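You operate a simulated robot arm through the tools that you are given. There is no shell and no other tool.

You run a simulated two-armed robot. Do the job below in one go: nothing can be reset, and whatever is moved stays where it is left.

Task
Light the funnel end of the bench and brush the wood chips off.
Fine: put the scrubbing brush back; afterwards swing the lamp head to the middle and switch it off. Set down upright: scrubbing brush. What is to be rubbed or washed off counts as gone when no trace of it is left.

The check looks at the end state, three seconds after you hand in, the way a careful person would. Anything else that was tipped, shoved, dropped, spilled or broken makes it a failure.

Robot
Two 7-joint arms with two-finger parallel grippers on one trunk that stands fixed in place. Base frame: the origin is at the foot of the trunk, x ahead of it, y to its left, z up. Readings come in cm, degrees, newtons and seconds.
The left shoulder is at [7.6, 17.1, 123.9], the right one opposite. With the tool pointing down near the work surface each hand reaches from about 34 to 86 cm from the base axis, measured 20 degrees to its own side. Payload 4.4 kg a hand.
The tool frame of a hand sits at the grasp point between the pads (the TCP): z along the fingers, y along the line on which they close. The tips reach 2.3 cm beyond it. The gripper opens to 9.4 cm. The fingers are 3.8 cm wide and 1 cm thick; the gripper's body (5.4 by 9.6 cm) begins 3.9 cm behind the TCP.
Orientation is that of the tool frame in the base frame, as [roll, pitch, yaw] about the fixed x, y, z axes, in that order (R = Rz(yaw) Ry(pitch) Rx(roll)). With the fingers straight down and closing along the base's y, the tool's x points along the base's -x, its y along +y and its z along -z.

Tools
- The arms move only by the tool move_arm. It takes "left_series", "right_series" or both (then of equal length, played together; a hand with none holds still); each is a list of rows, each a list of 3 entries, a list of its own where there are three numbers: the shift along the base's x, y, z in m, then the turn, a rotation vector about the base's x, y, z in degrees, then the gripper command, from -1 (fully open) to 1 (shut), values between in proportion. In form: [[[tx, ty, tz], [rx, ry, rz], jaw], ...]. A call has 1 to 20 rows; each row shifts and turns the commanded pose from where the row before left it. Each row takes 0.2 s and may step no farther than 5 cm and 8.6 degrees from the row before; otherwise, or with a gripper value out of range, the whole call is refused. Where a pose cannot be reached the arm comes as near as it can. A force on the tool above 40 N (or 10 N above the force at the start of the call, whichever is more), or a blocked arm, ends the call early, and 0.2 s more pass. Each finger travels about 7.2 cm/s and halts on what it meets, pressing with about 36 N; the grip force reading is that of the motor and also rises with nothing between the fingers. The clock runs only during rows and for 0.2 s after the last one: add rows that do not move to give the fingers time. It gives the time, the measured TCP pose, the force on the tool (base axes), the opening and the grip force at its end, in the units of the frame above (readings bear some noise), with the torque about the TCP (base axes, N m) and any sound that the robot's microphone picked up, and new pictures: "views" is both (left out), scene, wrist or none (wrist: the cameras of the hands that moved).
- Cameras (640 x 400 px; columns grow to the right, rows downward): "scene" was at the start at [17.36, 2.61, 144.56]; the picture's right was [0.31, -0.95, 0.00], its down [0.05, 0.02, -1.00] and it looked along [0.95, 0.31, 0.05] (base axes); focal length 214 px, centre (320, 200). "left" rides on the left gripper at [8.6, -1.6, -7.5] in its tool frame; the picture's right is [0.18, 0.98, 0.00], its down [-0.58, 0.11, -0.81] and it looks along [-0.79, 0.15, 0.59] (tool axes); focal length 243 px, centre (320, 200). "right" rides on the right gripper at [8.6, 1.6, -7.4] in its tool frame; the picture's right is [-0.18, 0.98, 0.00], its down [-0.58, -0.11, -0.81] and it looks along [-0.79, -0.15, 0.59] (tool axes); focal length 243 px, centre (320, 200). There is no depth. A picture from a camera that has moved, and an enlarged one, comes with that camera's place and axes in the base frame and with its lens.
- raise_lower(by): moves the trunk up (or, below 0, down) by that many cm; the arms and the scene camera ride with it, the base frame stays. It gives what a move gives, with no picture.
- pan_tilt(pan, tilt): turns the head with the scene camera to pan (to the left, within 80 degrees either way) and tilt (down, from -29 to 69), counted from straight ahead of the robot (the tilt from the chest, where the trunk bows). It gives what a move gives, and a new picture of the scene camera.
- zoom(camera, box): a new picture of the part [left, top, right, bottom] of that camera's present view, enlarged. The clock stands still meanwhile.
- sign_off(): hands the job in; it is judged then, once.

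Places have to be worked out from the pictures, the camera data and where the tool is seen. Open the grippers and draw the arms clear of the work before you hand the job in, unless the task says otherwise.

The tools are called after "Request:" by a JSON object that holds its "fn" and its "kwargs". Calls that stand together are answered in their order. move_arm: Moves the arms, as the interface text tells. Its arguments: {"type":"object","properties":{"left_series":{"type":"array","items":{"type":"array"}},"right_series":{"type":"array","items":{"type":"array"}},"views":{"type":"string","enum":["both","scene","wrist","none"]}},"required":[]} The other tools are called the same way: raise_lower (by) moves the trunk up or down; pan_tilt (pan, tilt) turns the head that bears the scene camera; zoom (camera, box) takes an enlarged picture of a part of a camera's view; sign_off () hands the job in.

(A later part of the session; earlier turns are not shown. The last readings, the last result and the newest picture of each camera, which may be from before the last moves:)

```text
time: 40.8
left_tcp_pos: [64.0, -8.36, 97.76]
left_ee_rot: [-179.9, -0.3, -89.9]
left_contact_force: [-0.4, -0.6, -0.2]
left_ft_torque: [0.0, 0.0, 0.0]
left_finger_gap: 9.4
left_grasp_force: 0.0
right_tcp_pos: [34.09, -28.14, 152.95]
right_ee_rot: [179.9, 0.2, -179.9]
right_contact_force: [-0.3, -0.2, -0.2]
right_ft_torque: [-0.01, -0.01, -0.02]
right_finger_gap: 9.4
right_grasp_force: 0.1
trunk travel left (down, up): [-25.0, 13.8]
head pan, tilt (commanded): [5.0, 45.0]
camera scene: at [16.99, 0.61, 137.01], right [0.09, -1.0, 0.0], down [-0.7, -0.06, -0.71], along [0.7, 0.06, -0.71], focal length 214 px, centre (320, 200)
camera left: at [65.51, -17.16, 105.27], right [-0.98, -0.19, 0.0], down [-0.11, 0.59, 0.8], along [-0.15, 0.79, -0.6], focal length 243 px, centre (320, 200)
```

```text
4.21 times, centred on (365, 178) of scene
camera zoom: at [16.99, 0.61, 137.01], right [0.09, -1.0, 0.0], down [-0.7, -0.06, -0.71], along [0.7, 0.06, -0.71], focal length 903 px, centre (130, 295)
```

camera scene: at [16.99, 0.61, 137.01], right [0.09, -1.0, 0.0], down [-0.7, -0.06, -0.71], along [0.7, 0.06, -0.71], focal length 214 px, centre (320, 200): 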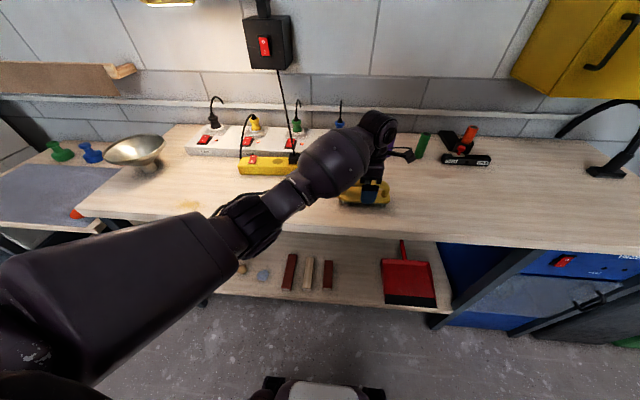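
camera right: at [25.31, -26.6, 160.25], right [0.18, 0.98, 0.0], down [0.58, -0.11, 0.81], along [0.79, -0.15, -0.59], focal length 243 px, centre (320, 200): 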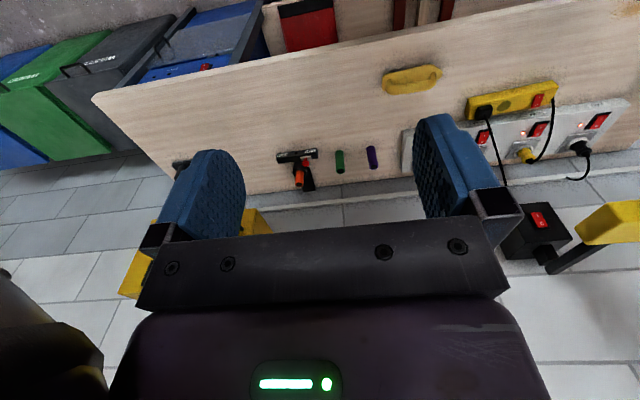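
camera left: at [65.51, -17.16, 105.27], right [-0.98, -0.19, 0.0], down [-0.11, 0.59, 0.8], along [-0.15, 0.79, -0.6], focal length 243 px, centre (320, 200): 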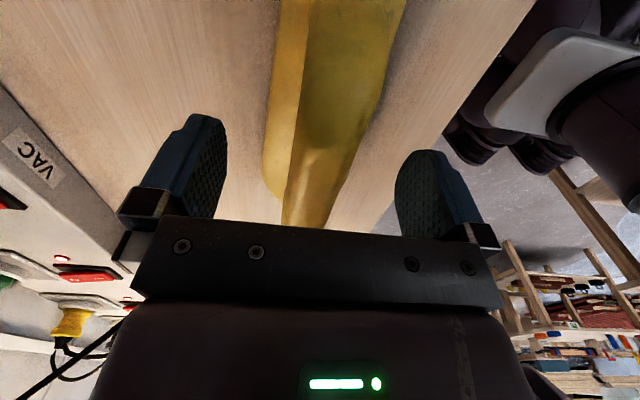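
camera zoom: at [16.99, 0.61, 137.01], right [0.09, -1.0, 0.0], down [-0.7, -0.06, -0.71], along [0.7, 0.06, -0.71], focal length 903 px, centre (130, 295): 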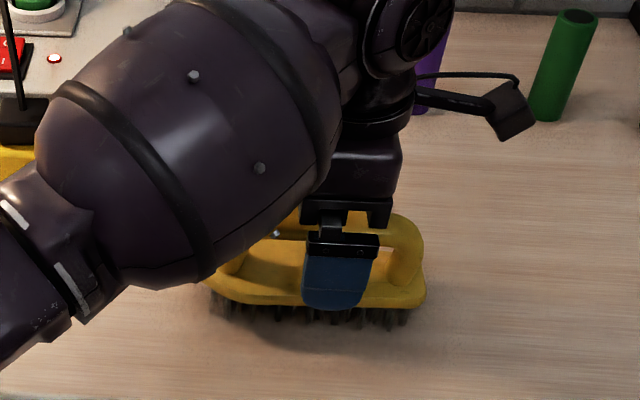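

The fingers straddle the handle with no contact force. I'll close on the bar.

Request:
{"fn": "move_arm", "kwargs": {"left_series": [[[0, 0, 0], [0, 0, 0], -0.3], [[0, 0, 0], [0, 0, 0], 0.2], [[0, 0, 0], [0, 0, 0], 0.5], [[0, 0, 0], [0, 0, 0], 1], [[0, 0, 0], [0, 0, 0], 1], [[0, 0, 0], [0, 0, 0], 1]], "views": "both"}}

Request:
{"fn": "zoom", "kwargs": {"camera": "scene", "box": [300, 130, 430, 225]}}

```text
time: 42.2
left_tcp_pos: [63.91, -8.37, 97.76]
left_ee_rot: [-179.9, -0.5, -90.0]
left_contact_force: [0.6, 0.4, 0.8]
left_ft_torque: [-0.06, -0.06, 0.06]
left_finger_gap: 2.56
left_grasp_force: 36.1
right_tcp_pos: [33.94, -27.99, 152.81]
right_ee_rot: [179.9, 0.1, 179.9]
right_contact_force: [0.4, -0.7, -0.2]
right_ft_torque: [0.0, 0.03, 0.02]
right_finger_gap: 9.41
right_grasp_force: 0.0
trunk travel left (down, up): [-25.0, 13.8]
head pan, tilt (commanded): [5.0, 45.0]
camera scene: at [17.01, 0.62, 137.0], right [0.09, -1.0, 0.0], down [-0.7, -0.06, -0.71], along [0.7, 0.06, -0.71], focal length 214 px, centre (320, 200)
camera left: at [65.52, -17.16, 105.28], right [-0.98, -0.18, 0.0], down [-0.11, 0.59, 0.8], along [-0.15, 0.79, -0.6], focal length 243 px, centre (320, 200)
```

scene: 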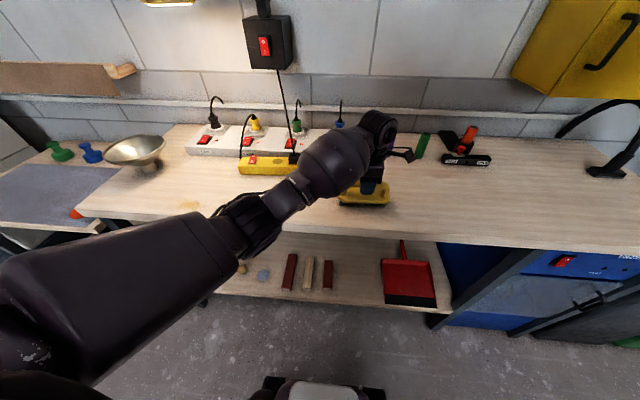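
left: 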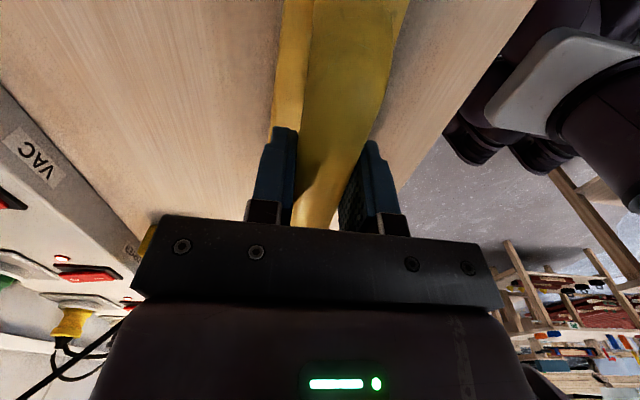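

```text
4.21 times, centred on (365, 178) of scene
camera zoom: at [17.01, 0.62, 137.0], right [0.09, -1.0, 0.0], down [-0.7, -0.06, -0.71], along [0.7, 0.06, -0.71], focal length 903 px, centre (130, 295)
```

zoom: 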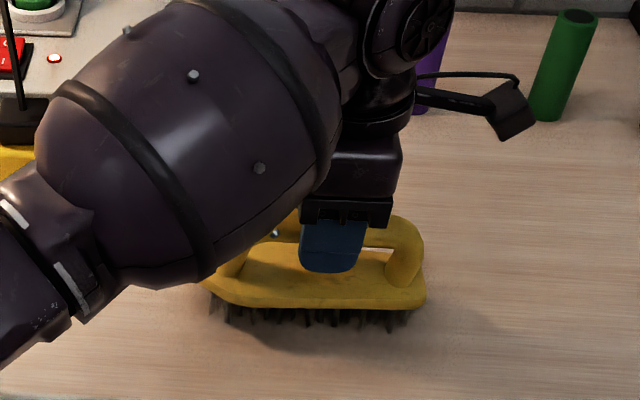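

The brush is held at a gap of 2.56 cm, and its home pose is TCP (63.9, -8.4, 97.76). I'll lift 11 cm and carry it over towards the chips.

Request:
{"fn": "move_arm", "kwargs": {"left_series": [[[0, 0, 0.03], [0, 0, 0], 1], [[0, 0, 0.04], [0, 0, 0], 1], [[0, 0, 0.04], [0, 0, 0], 1], [[-0.01, 0.04, 0], [0, 0, 0], 1], [[-0.01, 0.04, 0], [0, 0, 0], 1], [[-0.01, 0.04, 0], [0, 0, 0], 1], [[-0.01, 0.04, 0], [0, 0, 0], 1], [[-0.01, 0.04, 0], [0, 0, 0], 1], [[-0.01, 0.04, 0], [0, 0, 0], 1], [[-0.01, 0.04, 0], [0, 0, 0], 1], [[0, 0.04, 0], [0, 0, 0], 1], [[0, 0.04, 0], [0, 0, 0], 1], [[0, 0.04, 0], [0, 0, 0], 1], [[0, 0.04, 0], [0, 0, 0], 1], [[0, 0.04, 0], [0, 0, 0], 1], [[0, 0, 0], [0, 0, 0], 1]], "views": "both"}}

```text
time: 45.6
left_tcp_pos: [56.76, 39.71, 109.05]
left_ee_rot: [-179.9, -0.4, -89.9]
left_contact_force: [-0.5, -0.4, -1.8]
left_ft_torque: [0.0, -0.02, -0.06]
left_finger_gap: 2.51
left_grasp_force: 36.1
right_tcp_pos: [34.03, -28.02, 152.87]
right_ee_rot: [179.8, 0.1, -180.0]
right_contact_force: [-0.4, 0.1, 0.4]
right_ft_torque: [0.01, -0.04, -0.01]
right_finger_gap: 9.41
right_grasp_force: 0.0
trunk travel left (down, up): [-25.0, 13.8]
head pan, tilt (commanded): [5.0, 45.0]
camera scene: at [17.06, 0.58, 136.99], right [0.09, -1.0, 0.0], down [-0.7, -0.06, -0.71], along [0.7, 0.06, -0.71], focal length 214 px, centre (320, 200)
camera left: at [58.31, 30.91, 116.55], right [-0.98, -0.18, 0.0], down [-0.11, 0.59, 0.8], along [-0.15, 0.79, -0.6], focal length 243 px, centre (320, 200)
```

scene: 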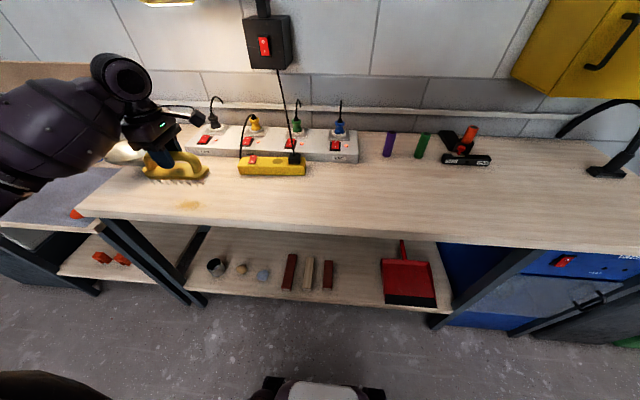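
left: 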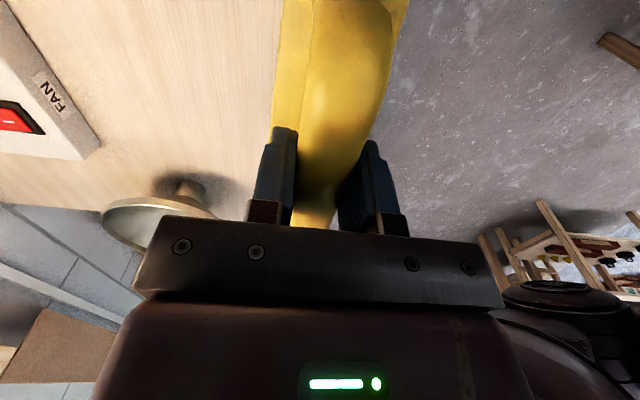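

Funnel base is near (74, 66), well clear. I'll lower the brush onto the chips at (57, 41), pressing lightly at the z it was gripped at.

Request:
{"fn": "move_arm", "kwargs": {"left_series": [[[0, 0.01, -0.04], [0, 0, 0], 1], [[0, 0, -0.04], [0, 0, 0], 1], [[0, 0, -0.02], [0, 0, 0], 1], [[0, 0, -0.008], [0, 0, 0], 1], [[0, 0, -0.005], [0, 0, 0], 1], [[0, 0, -0.002], [0, 0, 0], 1]], "views": "both"}}

```text
time: 47.0
left_tcp_pos: [56.93, 40.55, 97.63]
left_ee_rot: [-179.6, -0.3, -90.0]
left_contact_force: [1.9, -1.4, 14.1]
left_ft_torque: [0.72, 0.02, -0.02]
left_finger_gap: 2.52
left_grasp_force: 36.3
right_tcp_pos: [33.88, -28.13, 152.96]
right_ee_rot: [179.8, 0.2, 180.0]
right_contact_force: [0.5, 0.4, -0.3]
right_ft_torque: [0.03, -0.05, 0.01]
right_finger_gap: 9.39
right_grasp_force: 0.0
trunk travel left (down, up): [-25.0, 13.8]
head pan, tilt (commanded): [5.0, 45.0]
camera scene: at [16.92, 0.53, 137.05], right [0.09, -1.0, 0.0], down [-0.7, -0.06, -0.71], along [0.7, 0.06, -0.71], focal length 214 px, centre (320, 200)
camera left: at [58.47, 31.77, 105.24], right [-0.98, -0.18, -0.01], down [-0.12, 0.59, 0.8], along [-0.14, 0.79, -0.6], focal length 243 px, centre (320, 200)
```

scene: 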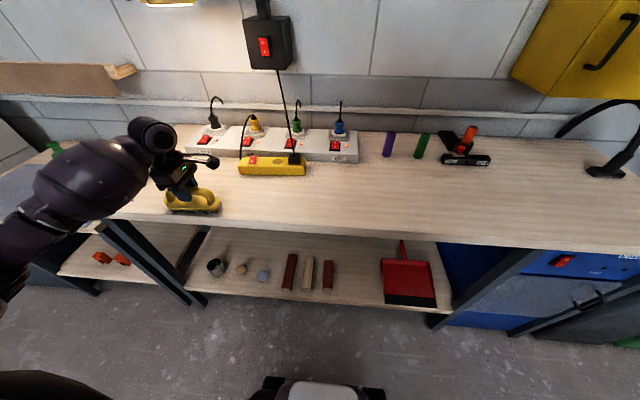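
left: 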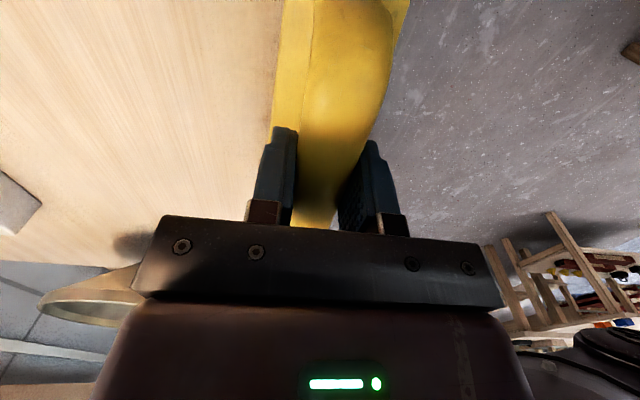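

Light contact at 14 N. I'll make strokes along y at three x lanes over the chips.

Request:
{"fn": "move_arm", "kwargs": {"left_series": [[[0, 0.02, 0], [0, 0, 0], 1], [[0, 0.02, 0], [0, 0, 0], 1], [[0, 0.01, 0], [0, 0, 0], 1], [[0, -0.03, 0], [0, 0, 0], 1], [[0, -0.03, 0], [0, 0, 0], 1], [[0, -0.03, 0], [0, 0, 0], 1], [[-0.018, 0, 0], [0, 0, 0], 1], [[0, 0.03, 0], [0, 0, 0], 1], [[0, 0.03, 0], [0, 0, 0], 1], [[0, 0.03, 0], [0, 0, 0], 1], [[0.04, 0, 0], [0, 0, 0], 1], [[0, -0.03, 0], [0, 0, 0], 1], [[0, -0.03, 0], [0, 0, 0], 1], [[0, -0.03, 0], [0, 0, 0], 1], [[-0.02, 0, 0], [0, 0, 0], 1], [[0, 0.03, 0], [0, 0, 0], 1], [[0, 0.02, 0], [0, 0, 0], 1]], "views": "both"}}

```text
time: 50.6
left_tcp_pos: [57.02, 41.49, 97.51]
left_ee_rot: [-179.9, -0.5, -90.0]
left_contact_force: [-0.6, -5.9, 12.2]
left_ft_torque: [-0.77, -0.07, -0.01]
left_finger_gap: 2.51
left_grasp_force: 36.4
right_tcp_pos: [34.01, -28.11, 152.9]
right_ee_rot: [179.8, 0.1, -180.0]
right_contact_force: [-0.6, -0.2, 0.5]
right_ft_torque: [-0.01, 0.0, 0.01]
right_finger_gap: 9.43
right_grasp_force: 0.1
trunk travel left (down, up): [-25.0, 13.8]
head pan, tilt (commanded): [5.0, 45.0]
camera scene: at [16.93, 0.51, 137.01], right [0.09, -1.0, 0.0], down [-0.7, -0.06, -0.71], along [0.7, 0.06, -0.71], focal length 214 px, centre (320, 200)
camera left: at [58.6, 32.67, 104.95], right [-0.98, -0.18, 0.0], down [-0.11, 0.59, 0.8], along [-0.15, 0.79, -0.6], focal length 243 px, centre (320, 200)
```

scene: 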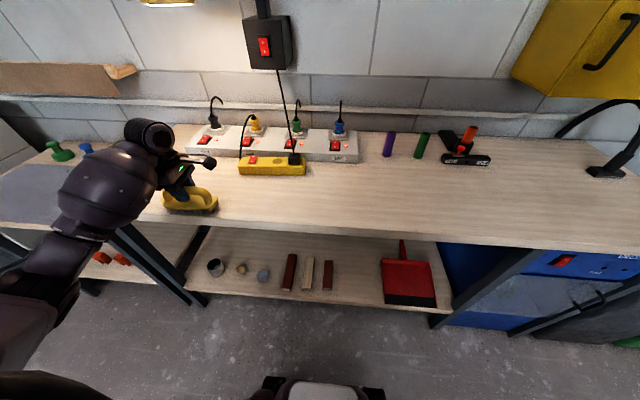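
left: 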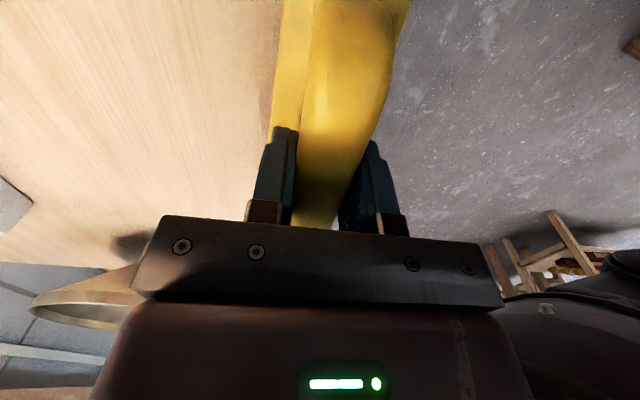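

Strokes done with steady light contact. I'll lift the brush and look at what is left of the chips.

Request:
{"fn": "move_arm", "kwargs": {"left_series": [[[0, 0, 0.03], [0, 0, 0], 1], [[0, 0, 0.045], [0, 0, 0], 1], [[0.02, -0.03, 0.045], [0, 0, 0], 1], [[0.03, -0.03, 0.02], [0, 0, 0], 1], [[0.0, 0, 0], [0, 0, 0], 1]], "views": "both"}}

Request:
{"fn": "zoom", "kwargs": {"camera": "scene", "box": [130, 165, 270, 245]}}

```text
refused: row 3 steps farther than a row can; nothing moved
```

```text
4.57 times, centred on (200, 205) of scene
camera zoom: at [16.93, 0.51, 137.01], right [0.09, -1.0, 0.0], down [-0.7, -0.06, -0.71], along [0.7, 0.06, -0.71], focal length 980 px, centre (869, 177)
```

zoom: 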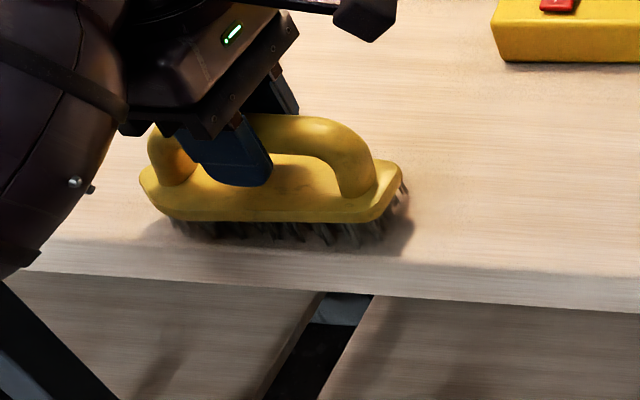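

That call was refused for step size, so I'll lift with smaller steps and then inspect.

Request:
{"fn": "move_arm", "kwargs": {"left_series": [[[0, 0, 0.03], [0, 0, 0], 1], [[0, 0, 0.045], [0, 0, 0], 1], [[0.02, -0.02, 0.03], [0, 0, 0], 1], [[0.03, -0.03, 0.0], [0, 0, 0], 1], [[0.0, 0, 0], [0, 0, 0], 1]], "views": "both"}}

Request:
{"fn": "zoom", "kwargs": {"camera": "scene", "box": [130, 165, 270, 245]}}

```text
time: 51.8
left_tcp_pos: [62.21, 36.61, 107.82]
left_ee_rot: [-179.9, -0.3, -90.0]
left_contact_force: [-1.3, 0.5, -0.7]
left_ft_torque: [-0.01, 0.04, -0.02]
left_finger_gap: 2.49
left_grasp_force: 35.9
right_tcp_pos: [34.03, -28.07, 152.88]
right_ee_rot: [179.9, 0.1, 179.9]
right_contact_force: [0.1, -0.4, 0.4]
right_ft_torque: [0.01, -0.03, 0.02]
right_finger_gap: 9.41
right_grasp_force: 0.0
trunk travel left (down, up): [-25.0, 13.8]
head pan, tilt (commanded): [5.0, 45.0]
camera scene: at [16.97, 0.66, 137.01], right [0.09, -1.0, 0.0], down [-0.7, -0.06, -0.71], along [0.7, 0.06, -0.71], focal length 214 px, centre (320, 200)
camera left: at [63.81, 27.91, 115.43], right [-0.98, -0.19, 0.0], down [-0.11, 0.59, 0.8], along [-0.15, 0.79, -0.6], focal length 243 px, centre (320, 200)
```

scene: 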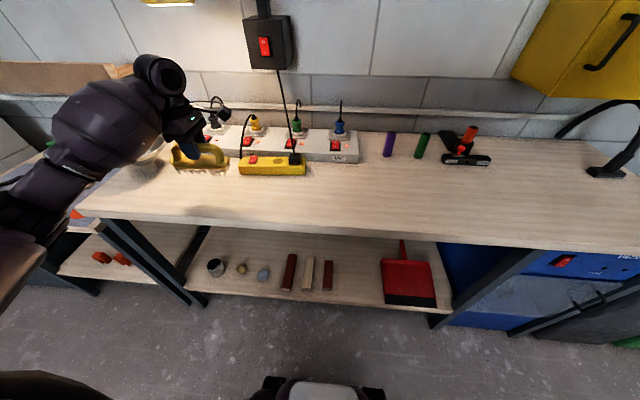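
left: 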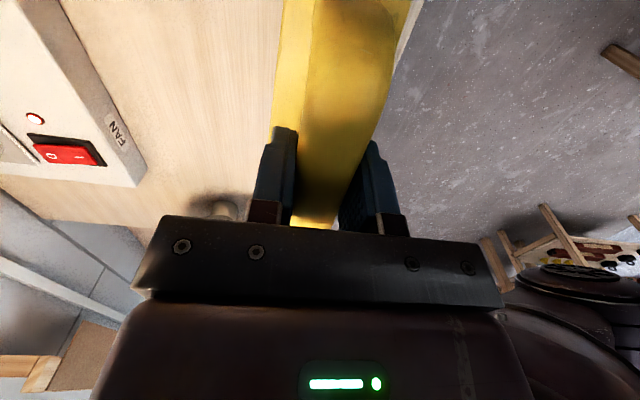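

```text
4.57 times, centred on (200, 205) of scene
camera zoom: at [16.97, 0.66, 137.01], right [0.09, -1.0, 0.0], down [-0.7, -0.06, -0.71], along [0.7, 0.06, -0.71], focal length 980 px, centre (869, 177)
```

zoom: 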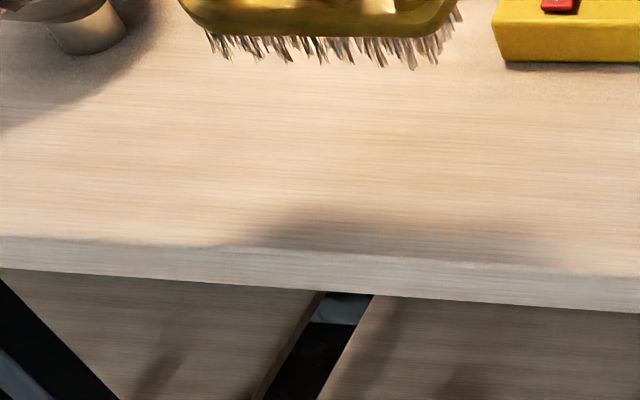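

The chips look gone. I'll zoom closer to check for any faint traces.

Request:
{"fn": "zoom", "kwargs": {"camera": "scene", "box": [150, 190, 200, 222]}}

Request:
{"fn": "zoom", "kwargs": {"camera": "scene", "box": [190, 190, 250, 228]}}

```text
12.50 times, centred on (175, 206) of scene
camera zoom: at [16.97, 0.66, 137.01], right [0.09, -1.0, 0.0], down [-0.7, -0.06, -0.71], along [0.7, 0.06, -0.71], focal length 2681 px, centre (2132, 125)
```

zoom: 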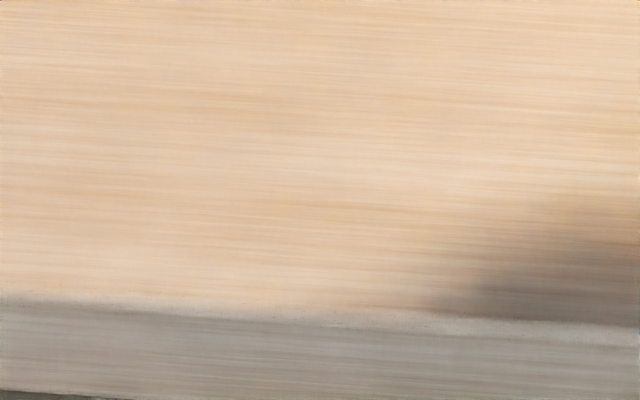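

```text
10.53 times, centred on (220, 209) of scene
camera zoom: at [16.97, 0.66, 137.01], right [0.09, -1.0, 0.0], down [-0.7, -0.06, -0.71], along [0.7, 0.06, -0.71], focal length 2258 px, centre (1373, 105)
```

zoom: 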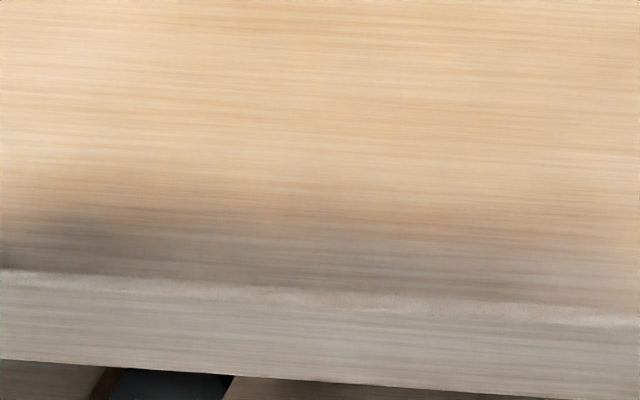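

No trace visible, but a second light pass over the same area is cheap insurance. I'll lower again and repeat the strokes.

Request:
{"fn": "move_arm", "kwargs": {"left_series": [[[-0.035, 0.01, -0.02], [0, 0, 0], 1], [[-0.035, 0.01, -0.02], [0, 0, 0], 1], [[0, 0, -0.04], [0, 0, 0], 1], [[0, 0, -0.018], [0, 0, 0], 1], [[0, 0, -0.0045], [0, 0, 0], 1], [[0, 0.03, 0], [0, 0, 0], 1], [[0, 0.03, 0], [0, 0, 0], 1], [[0, 0.015, 0], [0, 0, 0], 1], [[0.025, 0, 0], [0, 0, 0], 1], [[0, -0.03, 0], [0, 0, 0], 1], [[0, -0.03, 0], [0, 0, 0], 1], [[0, -0.03, 0], [0, 0, 0], 1], [[0.025, 0, 0], [0, 0, 0], 1], [[0, 0.03, 0], [0, 0, 0], 1], [[0, 0.03, 0], [0, 0, 0], 1], [[0, 0.03, 0], [0, 0, 0], 1], [[-0.025, -0.02, 0], [0, 0, 0], 1], [[-0.025, -0.02, 0], [0, 0, 0], 1]], "views": "scene"}}

```text
time: 55.6
left_tcp_pos: [54.92, 42.16, 97.56]
left_ee_rot: [-179.9, -0.4, -90.0]
left_contact_force: [0.3, 0.8, -0.8]
left_ft_torque: [0.01, 0.0, -0.02]
left_finger_gap: 2.52
left_grasp_force: 36.0
right_tcp_pos: [33.97, -28.01, 152.79]
right_ee_rot: [179.9, 0.1, 179.9]
right_contact_force: [1.1, 0.0, 0.1]
right_ft_torque: [0.02, 0.0, 0.01]
right_finger_gap: 9.41
right_grasp_force: 0.0
trunk travel left (down, up): [-25.0, 13.8]
head pan, tilt (commanded): [5.0, 45.0]
camera scene: at [16.98, 0.64, 137.01], right [0.09, -1.0, 0.0], down [-0.7, -0.06, -0.71], along [0.7, 0.06, -0.71], focal length 214 px, centre (320, 200)
```

scene: 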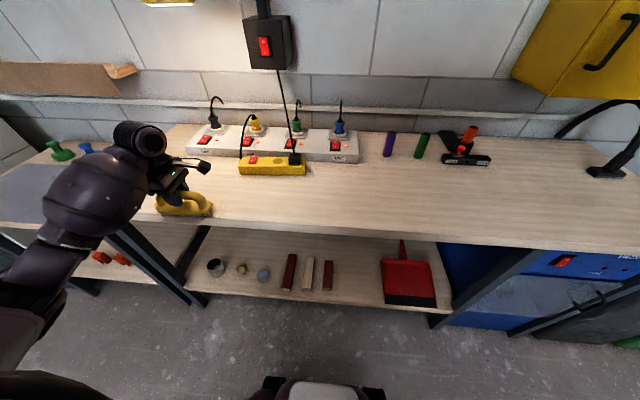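

The second pass had no contact force, so the brush must have seated a bit higher in the grip. I'll lower 2 mm and run the lanes once more.

Request:
{"fn": "move_arm", "kwargs": {"left_series": [[[0, 0, -0.002], [0, 0, 0], 1], [[0, -0.03, 0], [0, 0, 0], 1], [[0, -0.025, 0], [0, 0, 0], 1], [[0.025, 0, 0], [0, 0, 0], 1], [[0, 0.03, 0], [0, 0, 0], 1], [[0, 0.03, 0], [0, 0, 0], 1], [[0, 0.03, 0], [0, 0, 0], 1], [[0.025, 0, 0], [0, 0, 0], 1], [[0, -0.03, 0], [0, 0, 0], 1], [[0, -0.03, 0], [0, 0, 0], 1], [[0, -0.03, 0], [0, 0, 0], 1], [[-0.025, 0.03, 0], [0, 0, 0], 1]], "views": "none"}}

```text
time: 58.2
left_tcp_pos: [57.46, 39.67, 97.36]
left_ee_rot: [-179.7, -0.4, -90.0]
left_contact_force: [-0.6, 0.0, 6.0]
left_ft_torque: [0.45, -0.04, 0.05]
left_finger_gap: 2.51
left_grasp_force: 36.0
right_tcp_pos: [33.85, -27.98, 152.95]
right_ee_rot: [179.8, 0.1, -180.0]
right_contact_force: [-0.4, 0.3, 0.3]
right_ft_torque: [-0.02, -0.01, -0.02]
right_finger_gap: 9.36
right_grasp_force: 0.0
trunk travel left (down, up): [-25.0, 13.8]
head pan, tilt (commanded): [5.0, 45.0]
```

Contact was steady at 6 N. Now I'll lift the brush and carry it back above its home spot.

Request:
{"fn": "move_arm", "kwargs": {"left_series": [[[0, 0, 0.03], [0, 0, 0], 1], [[0, 0, 0.04], [0, 0, 0], 1], [[0, 0, 0.046], [0, 0, 0], 1], [[0, -0.04, 0], [0, 0, 0], 1], [[0, -0.04, 0], [0, 0, 0], 1], [[0, -0.04, 0], [0, 0, 0], 1], [[0, -0.04, 0], [0, 0, 0], 1], [[0, -0.04, 0], [0, 0, 0], 1], [[0.0092, -0.04, 0], [0, 0, 0], 1], [[0.0092, -0.04, 0], [0, 0, 0], 1], [[0.0092, -0.04, 0], [0, 0, 0], 1], [[0.0092, -0.04, 0], [0, 0, 0], 1], [[0.0092, -0.04, 0], [0, 0, 0], 1], [[0.0092, -0.04, 0], [0, 0, 0], 1], [[0.0092, -0.04, 0], [0, 0, 0], 1], [[0, 0, 0], [0, 0, 0], 1]], "views": "both"}}

Request:
{"fn": "zoom", "kwargs": {"camera": "scene", "box": [130, 165, 270, 245]}}

```text
time: 61.6
left_tcp_pos: [64.12, -8.33, 109.02]
left_ee_rot: [-179.8, -0.5, -90.1]
left_contact_force: [-0.2, 0.6, -1.4]
left_ft_torque: [-0.03, -0.01, 0.01]
left_finger_gap: 2.53
left_grasp_force: 36.0
right_tcp_pos: [33.92, -27.93, 152.79]
right_ee_rot: [179.9, 0.1, -180.0]
right_contact_force: [0.4, 0.7, 0.3]
right_ft_torque: [-0.01, -0.04, 0.03]
right_finger_gap: 9.4
right_grasp_force: 0.0
trunk travel left (down, up): [-25.0, 13.8]
head pan, tilt (commanded): [5.0, 45.0]
camera scene: at [17.03, 0.7, 137.0], right [0.09, -1.0, 0.0], down [-0.7, -0.06, -0.71], along [0.7, 0.06, -0.71], focal length 214 px, centre (320, 200)
camera left: at [65.71, -17.16, 116.6], right [-0.98, -0.18, 0.0], down [-0.11, 0.59, 0.8], along [-0.15, 0.79, -0.6], focal length 243 px, centre (320, 200)
```

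scene: 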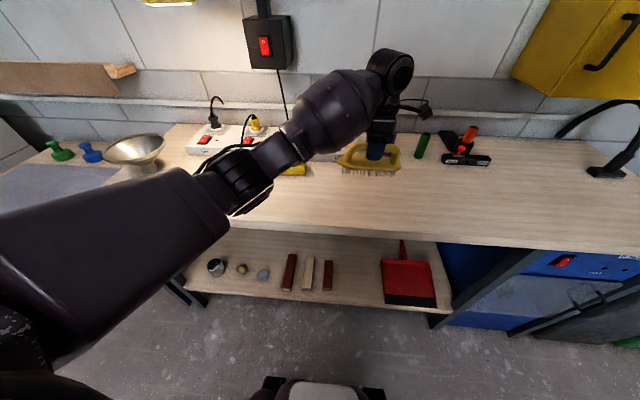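
left: 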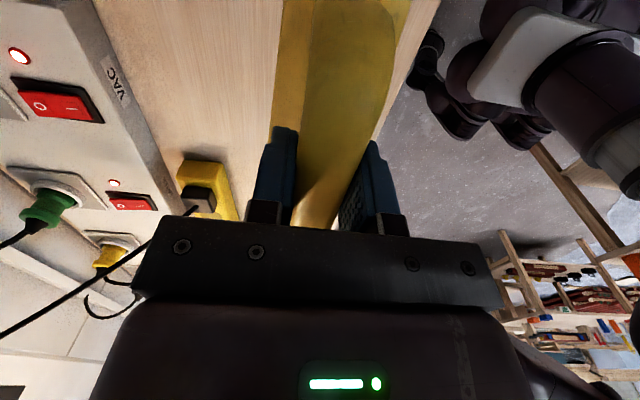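

```text
4.57 times, centred on (200, 205) of scene
camera zoom: at [17.03, 0.7, 137.0], right [0.09, -1.0, 0.0], down [-0.7, -0.06, -0.71], along [0.7, 0.06, -0.71], focal length 980 px, centre (869, 177)
```

zoom: 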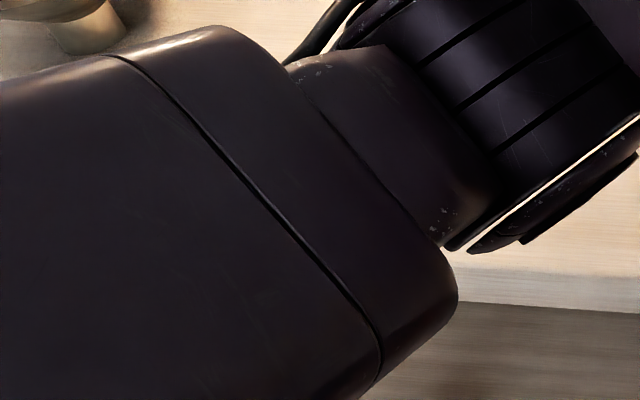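

The brush is over its home spot. I'll lower it gently to the bench at z≈97.5.

Request:
{"fn": "move_arm", "kwargs": {"left_series": [[[-0.002, 0, -0.04], [0, 0, 0], 1], [[0, 0, -0.04], [0, 0, 0], 1], [[0, 0, -0.02], [0, 0, 0], 1], [[0, 0, -0.008], [0, 0, 0], 1], [[0, 0, -0.004], [0, 0, 0], 1], [[0, 0, -0.003], [0, 0, 0], 1], [[0, 0, 0], [0, 0, 0], 1]], "views": "scene"}}

Request:
{"fn": "zoom", "kwargs": {"camera": "scene", "box": [300, 130, 430, 225]}}

```text
time: 63.2
left_tcp_pos: [63.88, -8.27, 97.4]
left_ee_rot: [-179.8, -0.4, -90.0]
left_contact_force: [-0.7, 0.1, -0.6]
left_ft_torque: [-0.02, -0.02, -0.01]
left_finger_gap: 2.52
left_grasp_force: 35.7
right_tcp_pos: [34.08, -27.97, 152.9]
right_ee_rot: [179.9, 0.1, -179.9]
right_contact_force: [-0.4, 0.3, -0.5]
right_ft_torque: [0.05, 0.03, 0.01]
right_finger_gap: 9.39
right_grasp_force: 0.1
trunk travel left (down, up): [-25.0, 13.8]
head pan, tilt (commanded): [5.0, 45.0]
camera scene: at [17.03, 0.62, 137.0], right [0.09, -1.0, 0.0], down [-0.7, -0.06, -0.71], along [0.7, 0.06, -0.71], focal length 214 px, centre (320, 200)
```

scene: 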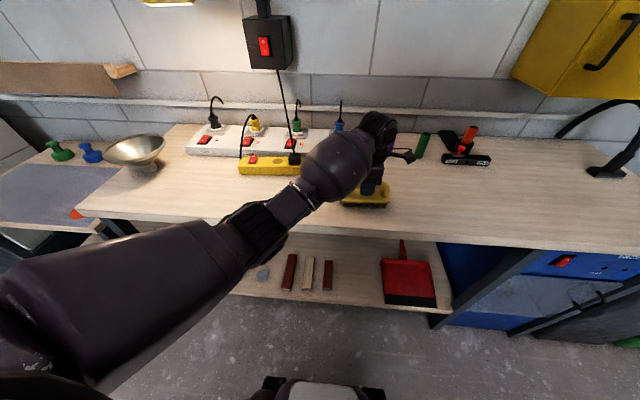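

```text
4.21 times, centred on (365, 178) of scene
camera zoom: at [17.03, 0.62, 137.0], right [0.09, -1.0, 0.0], down [-0.7, -0.06, -0.71], along [0.7, 0.06, -0.71], focal length 903 px, centre (130, 295)
```

zoom: 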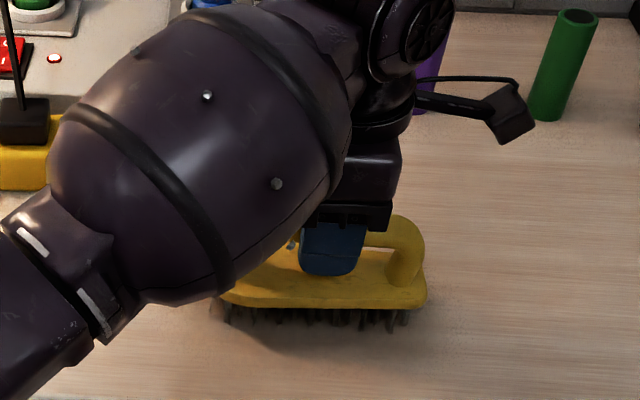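

There's no contact yet, and the position matches the original view. I'll lower a further 1 mm at a time until I feel the bench.

Request:
{"fn": "move_arm", "kwargs": {"left_series": [[[0, 0, -0.001], [0, 0, 0], 1], [[0, 0, -0.001], [0, 0, 0], 1]], "views": "none"}}

```text
time: 63.8
left_tcp_pos: [63.85, -8.51, 97.4]
left_ee_rot: [-179.8, -0.4, -90.0]
left_contact_force: [1.2, 0.1, 4.6]
left_ft_torque: [0.54, -0.15, -0.07]
left_finger_gap: 2.51
left_grasp_force: 36.2
right_tcp_pos: [33.95, -28.01, 152.86]
right_ee_rot: [179.9, 0.2, 180.0]
right_contact_force: [0.6, 0.3, -0.3]
right_ft_torque: [-0.04, 0.0, 0.01]
right_finger_gap: 9.39
right_grasp_force: 0.0
trunk travel left (down, up): [-25.0, 13.8]
head pan, tilt (commanded): [5.0, 45.0]
```

Bench contact at 4.6 N. I'll open the gripper to release the brush.

Request:
{"fn": "move_arm", "kwargs": {"left_series": [[[0, 0, 0], [0, 0, 0], 0.4], [[0, 0, 0], [0, 0, 0], 0], [[0, 0, 0], [0, 0, 0], -0.5], [[0, 0, 0], [0, 0, 0], -1], [[0, 0, 0], [0, 0, 0], -1], [[0, 0, 0.01], [0, 0, 0], -1], [[0, 0, 0.02], [0, 0, 0], -1], [[0, 0, 0.04], [0, 0, 0], -1], [[0, 0, 0.04], [0, 0, 0], -1], [[0, 0, 0.04], [0, 0, 0], -1], [[0, 0, 0.04], [0, 0, 0], -1]], "views": "both"}}

Request:
{"fn": "zoom", "kwargs": {"camera": "scene", "box": [315, 165, 415, 225]}}

```text
time: 66.2
left_tcp_pos: [63.9, -8.53, 116.34]
left_ee_rot: [-179.9, -0.4, -90.0]
left_contact_force: [-0.6, -1.1, 0.1]
left_ft_torque: [0.0, 0.01, 0.02]
left_finger_gap: 9.39
left_grasp_force: 0.2
right_tcp_pos: [33.83, -27.96, 152.95]
right_ee_rot: [179.9, 0.1, -180.0]
right_contact_force: [-1.0, -0.3, -0.3]
right_ft_torque: [0.01, -0.03, 0.02]
right_finger_gap: 9.41
right_grasp_force: 0.0
trunk travel left (down, up): [-25.0, 13.8]
head pan, tilt (commanded): [5.0, 45.0]
camera scene: at [16.92, 0.59, 137.02], right [0.09, -1.0, 0.0], down [-0.7, -0.06, -0.71], along [0.7, 0.06, -0.71], focal length 214 px, centre (320, 200)
camera left: at [65.42, -17.34, 123.95], right [-0.98, -0.18, 0.0], down [-0.11, 0.59, 0.8], along [-0.15, 0.79, -0.6], focal length 243 px, centre (320, 200)
```

scene: 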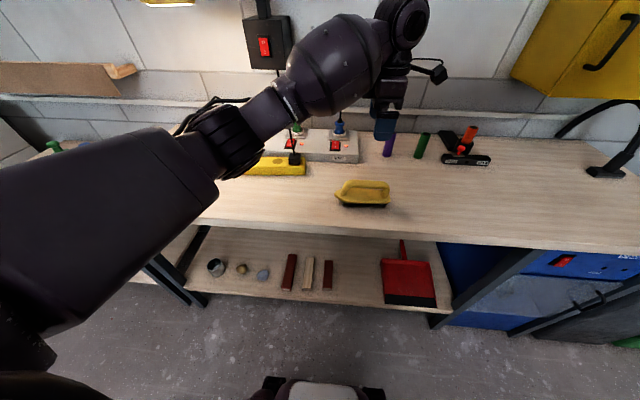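
left: 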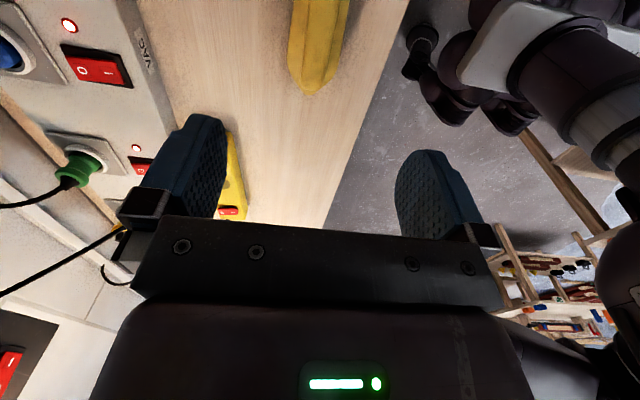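

```text
6.40 times, centred on (365, 195) of scene
camera zoom: at [16.92, 0.59, 137.02], right [0.09, -1.0, 0.0], down [-0.7, -0.06, -0.71], along [0.7, 0.06, -0.71], focal length 1373 px, centre (32, 232)
```

zoom: 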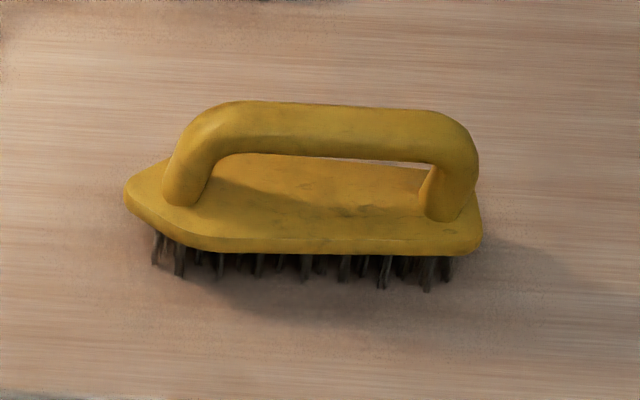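

The brush is back upright in its exact place. I'll now retrace the path: lift, move back left, and yaw the hand to -45° for the lamp knob.

Request:
{"fn": "move_arm", "kwargs": {"left_series": [[[0, 0, 0.045], [0, 0, 0], -1], [[0, 0, 0.045], [0, 0, 0], -1], [[0, 0, 0.02], [0, 0, 0], -1], [[-0.008, 0.0328, 0.008], [0, 0, -8.4375], -1], [[-0.008, 0.0328, 0.008], [0, 0, -8.4375], -1], [[-0.008, 0.0328, 0.008], [0, 0, -8.4375], -1], [[-0.008, 0.0328, 0.008], [0, 0, -8.4375], -1], [[-0.008, 0.0328, 0.008], [0, 0, -8.4375], -1], [[-0.008, 0.0328, 0.008], [0, 0, -8.4375], -1], [[-0.008, 0.0328, 0.008], [0, 0, -8.4375], -1], [[-0.008, 0.0328, 0.008], [0, 0, -8.4375], -1], [[-0.008, 0.0328, 0.008], [0, 0, -8.4375], -1], [[-0.008, 0.0328, 0.008], [0, 0, -8.4375], -1], [[-0.008, 0.0328, 0.008], [0, 0, -8.4375], -1], [[-0.008, 0.0328, 0.008], [0, 0, -8.4375], -1], [[-0.008, 0.0328, 0.008], [0, 0, -8.4375], -1], [[-0.008, 0.0328, 0.008], [0, 0, -8.4375], -1], [[-0.008, 0.0328, 0.008], [0, 0, -8.4375], -1], [[-0.008, 0.0328, 0.008], [0, 0, -8.4375], -1]], "views": "scene"}}

Request:
{"fn": "zoom", "kwargs": {"camera": "scene", "box": [130, 165, 270, 245]}}

```text
time: 70.2
left_tcp_pos: [50.96, 44.19, 140.17]
left_ee_rot: [-179.9, -0.4, 134.9]
left_contact_force: [-1.0, -0.7, -0.2]
left_ft_torque: [0.0, 0.0, -0.01]
left_finger_gap: 9.4
left_grasp_force: 0.0
right_tcp_pos: [33.85, -27.99, 152.94]
right_ee_rot: [179.9, 0.0, -180.0]
right_contact_force: [-0.8, -0.9, 0.0]
right_ft_torque: [0.01, -0.02, -0.02]
right_finger_gap: 9.38
right_grasp_force: 0.1
trunk travel left (down, up): [-25.0, 13.8]
head pan, tilt (commanded): [5.0, 45.0]
camera scene: at [16.93, 0.66, 137.02], right [0.09, -1.0, 0.0], down [-0.7, -0.06, -0.71], along [0.7, 0.06, -0.71], focal length 214 px, centre (320, 200)
```

scene: 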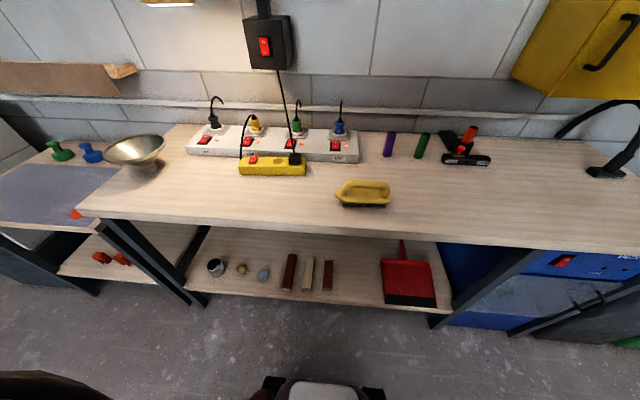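

```text
4.57 times, centred on (200, 205) of scene
camera zoom: at [16.93, 0.66, 137.02], right [0.09, -1.0, 0.0], down [-0.7, -0.06, -0.71], along [0.7, 0.06, -0.71], focal length 980 px, centre (869, 177)
```

zoom: 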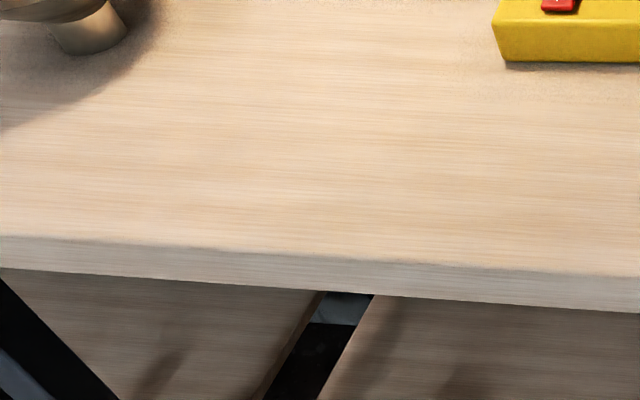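

The chips area is spotless. I'll set the head back to the earlier lamp view and pitch the left hand forward towards the knob, stopping short of it.

Request:
{"fn": "pan_tilt", "kwargs": {"pan": 20, "tilt": 30}}

Request:
{"fn": "move_arm", "kwargs": {"left_series": [[[0.02, 0.01, -0.003], [-5.785, -5.785, 0], -1], [[0.02, 0.01, -0.003], [-5.785, -5.785, 0], -1], [[0.02, 0.01, -0.003], [-5.785, -5.785, 0], -1], [[0.02, 0.01, -0.003], [-5.785, -5.785, 0], -1], [[0.02, 0.01, -0.003], [-5.785, -5.785, 0], -1], [[0.02, 0.01, -0.003], [-5.785, -5.785, 0], -1], [[0.02, 0.01, -0.003], [-5.785, -5.785, 0], -1], [[0.02, 0.01, -0.003], [-5.785, -5.785, 0], -1], [[0.02, 0.01, -0.003], [-5.785, -5.785, 0], -1], [[0.015, 0.01, -0.003], [-5.785, -5.785, 0], -1], [[0.015, 0.01, -0.003], [-5.785, -5.785, 0], -1], [[0, 0, 0], [0, 0, 0], -1]], "views": "both"}}

```text
time: 71.0
left_tcp_pos: [50.97, 44.1, 140.13]
left_ee_rot: [-179.9, -0.4, 134.9]
left_contact_force: [-0.8, -0.6, -0.5]
left_ft_torque: [0.0, 0.0, 0.01]
left_finger_gap: 9.4
left_grasp_force: 0.0
right_tcp_pos: [34.01, -27.97, 152.9]
right_ee_rot: [179.8, 0.1, -180.0]
right_contact_force: [0.0, -0.4, -0.2]
right_ft_torque: [0.02, 0.0, 0.02]
right_finger_gap: 9.4
right_grasp_force: 0.0
trunk travel left (down, up): [-25.0, 13.8]
head pan, tilt (commanded): [20.0, 30.0]
camera scene: at [17.42, 3.01, 139.25], right [0.34, -0.94, 0.0], down [-0.47, -0.17, -0.87], along [0.81, 0.3, -0.5], focal length 214 px, centre (320, 200)
```

scene: 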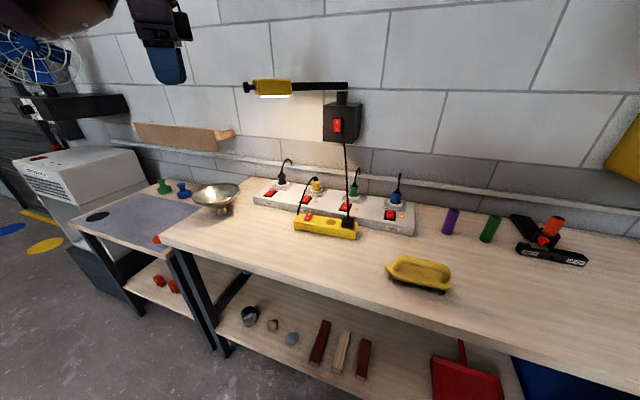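

```text
time: 73.6
left_tcp_pos: [72.06, 55.05, 136.9]
left_ee_rot: [165.5, 89.8, 120.3]
left_contact_force: [-0.7, 0.4, 0.2]
left_ft_torque: [0.01, 0.01, 0.02]
left_finger_gap: 9.41
left_grasp_force: 0.0
right_tcp_pos: [34.02, -28.1, 152.88]
right_ee_rot: [179.9, 0.2, -180.0]
right_contact_force: [0.0, -1.0, 0.4]
right_ft_torque: [0.0, -0.02, 0.0]
right_finger_gap: 9.4
right_grasp_force: 0.0
trunk travel left (down, up): [-25.0, 13.8]
head pan, tilt (commanded): [20.0, 30.0]
camera scene: at [17.34, 3.0, 139.29], right [0.34, -0.94, 0.0], down [-0.47, -0.17, -0.87], along [0.81, 0.3, -0.5], focal length 214 px, centre (320, 200)
camera left: at [65.59, 59.05, 128.24], right [0.7, 0.69, -0.18], down [-0.49, 0.65, 0.58], along [0.52, -0.32, 0.79], focal length 243 px, centre (320, 200)
```

scene: 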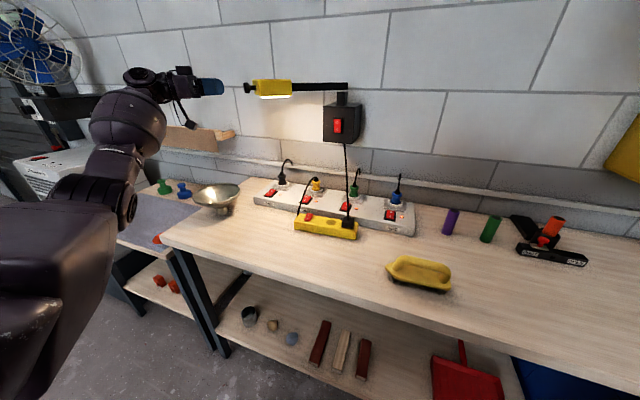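
left: 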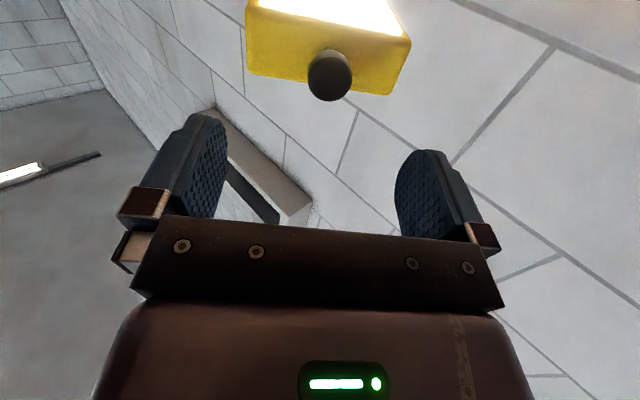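

The knob is ahead and centred. I'll advance back to the release pose around it and close the gripper.

Request:
{"fn": "move_arm", "kwargs": {"left_series": [[[0.033, -0.03, -0.002], [0, 0, 0], -1], [[0.033, -0.029, -0.002], [0, 0, 0], -1], [[0, 0, 0], [0, 0, 0], -1], [[0, 0, 0], [0, 0, 0], 0], [[0, 0, 0], [0, 0, 0], 0.5], [[0, 0, 0], [0, 0, 0], 1], [[0, 0, 0], [0, 0, 0], 1], [[0, 0, 0], [0, 0, 0], 1]], "views": "wrist"}}

```text
time: 75.4
left_tcp_pos: [78.59, 49.12, 136.52]
left_ee_rot: [177.3, 89.6, 132.2]
left_contact_force: [0.7, -0.8, -0.2]
left_ft_torque: [-0.03, -0.04, -0.09]
left_finger_gap: 2.95
left_grasp_force: 44.9
right_tcp_pos: [34.0, -28.09, 152.89]
right_ee_rot: [179.9, 0.1, -179.9]
right_contact_force: [0.0, 0.3, -0.5]
right_ft_torque: [0.0, 0.0, 0.0]
right_finger_gap: 9.39
right_grasp_force: 0.1
trunk travel left (down, up): [-25.0, 13.8]
head pan, tilt (commanded): [20.0, 30.0]
camera left: at [72.11, 53.1, 127.94], right [0.7, 0.69, -0.18], down [-0.49, 0.65, 0.59], along [0.53, -0.32, 0.79], focal length 243 px, centre (320, 200)
```

left: 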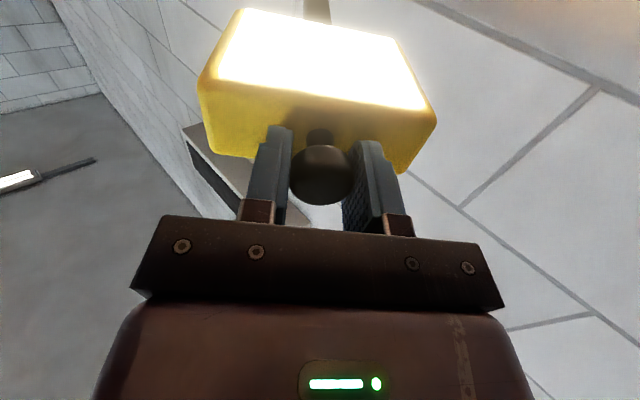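

Knob gripped again at a gap of 2.95 cm. I'll swing it back along the arc to the straight-out middle position.

Request:
{"fn": "move_arm", "kwargs": {"left_series": [[[-0.01553, -0.01625, 0], [0, 0, 3.8], 1], [[-0.01442, -0.01724, 0], [0, 0, 3.8], 1], [[-0.01324, -0.01816, 0], [0, 0, 3.8], 1], [[-0.01201, -0.019, 0], [0, 0, 3.8], 1], [[-0.01073, -0.01975, 0], [0, 0, 3.8], 1], [[-0.00939, -0.02042, 0], [0, 0, 3.8], 1], [[-0.00802, -0.021, 0], [0, 0, 3.8], 1], [[-0.00661, -0.02149, 0], [0, 0, 3.8], 1], [[-0.00517, -0.02188, 0], [0, 0, 3.8], 1], [[-0.00371, -0.02217, 0], [0, 0, 3.8], 1], [[-0.00223, -0.02237, 0], [0, 0, 3.8], 1], [[-0.00075, -0.02247, 0], [0, 0, 3.2], 1], [[0, 0, 0], [0, 0, 0], 1], [[0, 0, 0], [0, 0, 0], 1]], "views": "both"}}

```text
time: 78.4
left_tcp_pos: [68.28, 24.81, 136.46]
left_ee_rot: [174.0, 89.7, 173.9]
left_contact_force: [-9.3, -1.5, 3.1]
left_ft_torque: [-0.02, -0.1, -0.25]
left_finger_gap: 2.92
left_grasp_force: 44.6
right_tcp_pos: [33.88, -27.99, 152.9]
right_ee_rot: [179.8, 0.1, -180.0]
right_contact_force: [0.6, 1.1, -0.2]
right_ft_torque: [0.0, -0.04, 0.01]
right_finger_gap: 9.41
right_grasp_force: 0.1
trunk travel left (down, up): [-25.0, 13.8]
head pan, tilt (commanded): [20.0, 30.0]
camera scene: at [17.27, 2.96, 139.28], right [0.34, -0.94, 0.0], down [-0.47, -0.17, -0.87], along [0.81, 0.3, -0.5], focal length 214 px, centre (320, 200)
camera left: at [60.81, 22.98, 127.96], right [0.0, 0.98, -0.18], down [-0.8, 0.11, 0.59], along [0.6, 0.15, 0.79], focal length 243 px, centre (320, 200)
```

scene: 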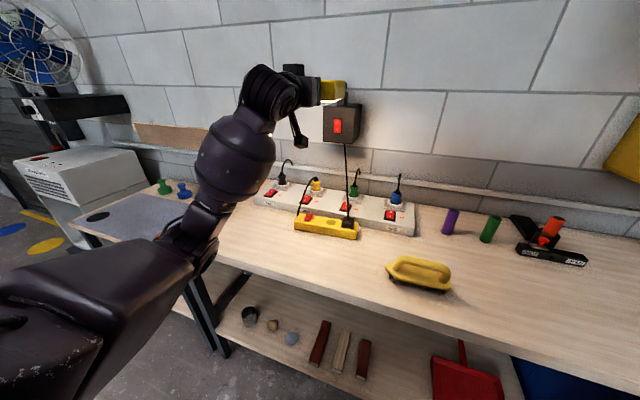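
left: 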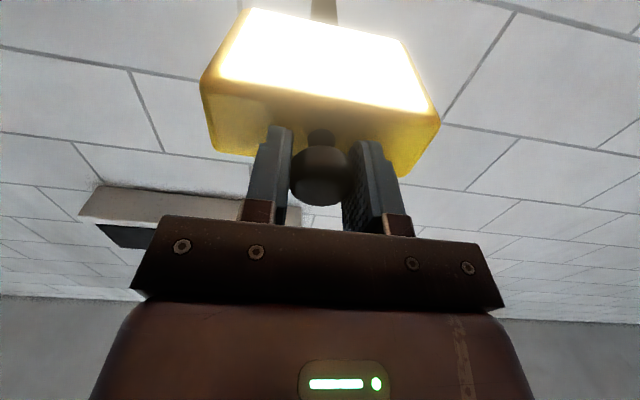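

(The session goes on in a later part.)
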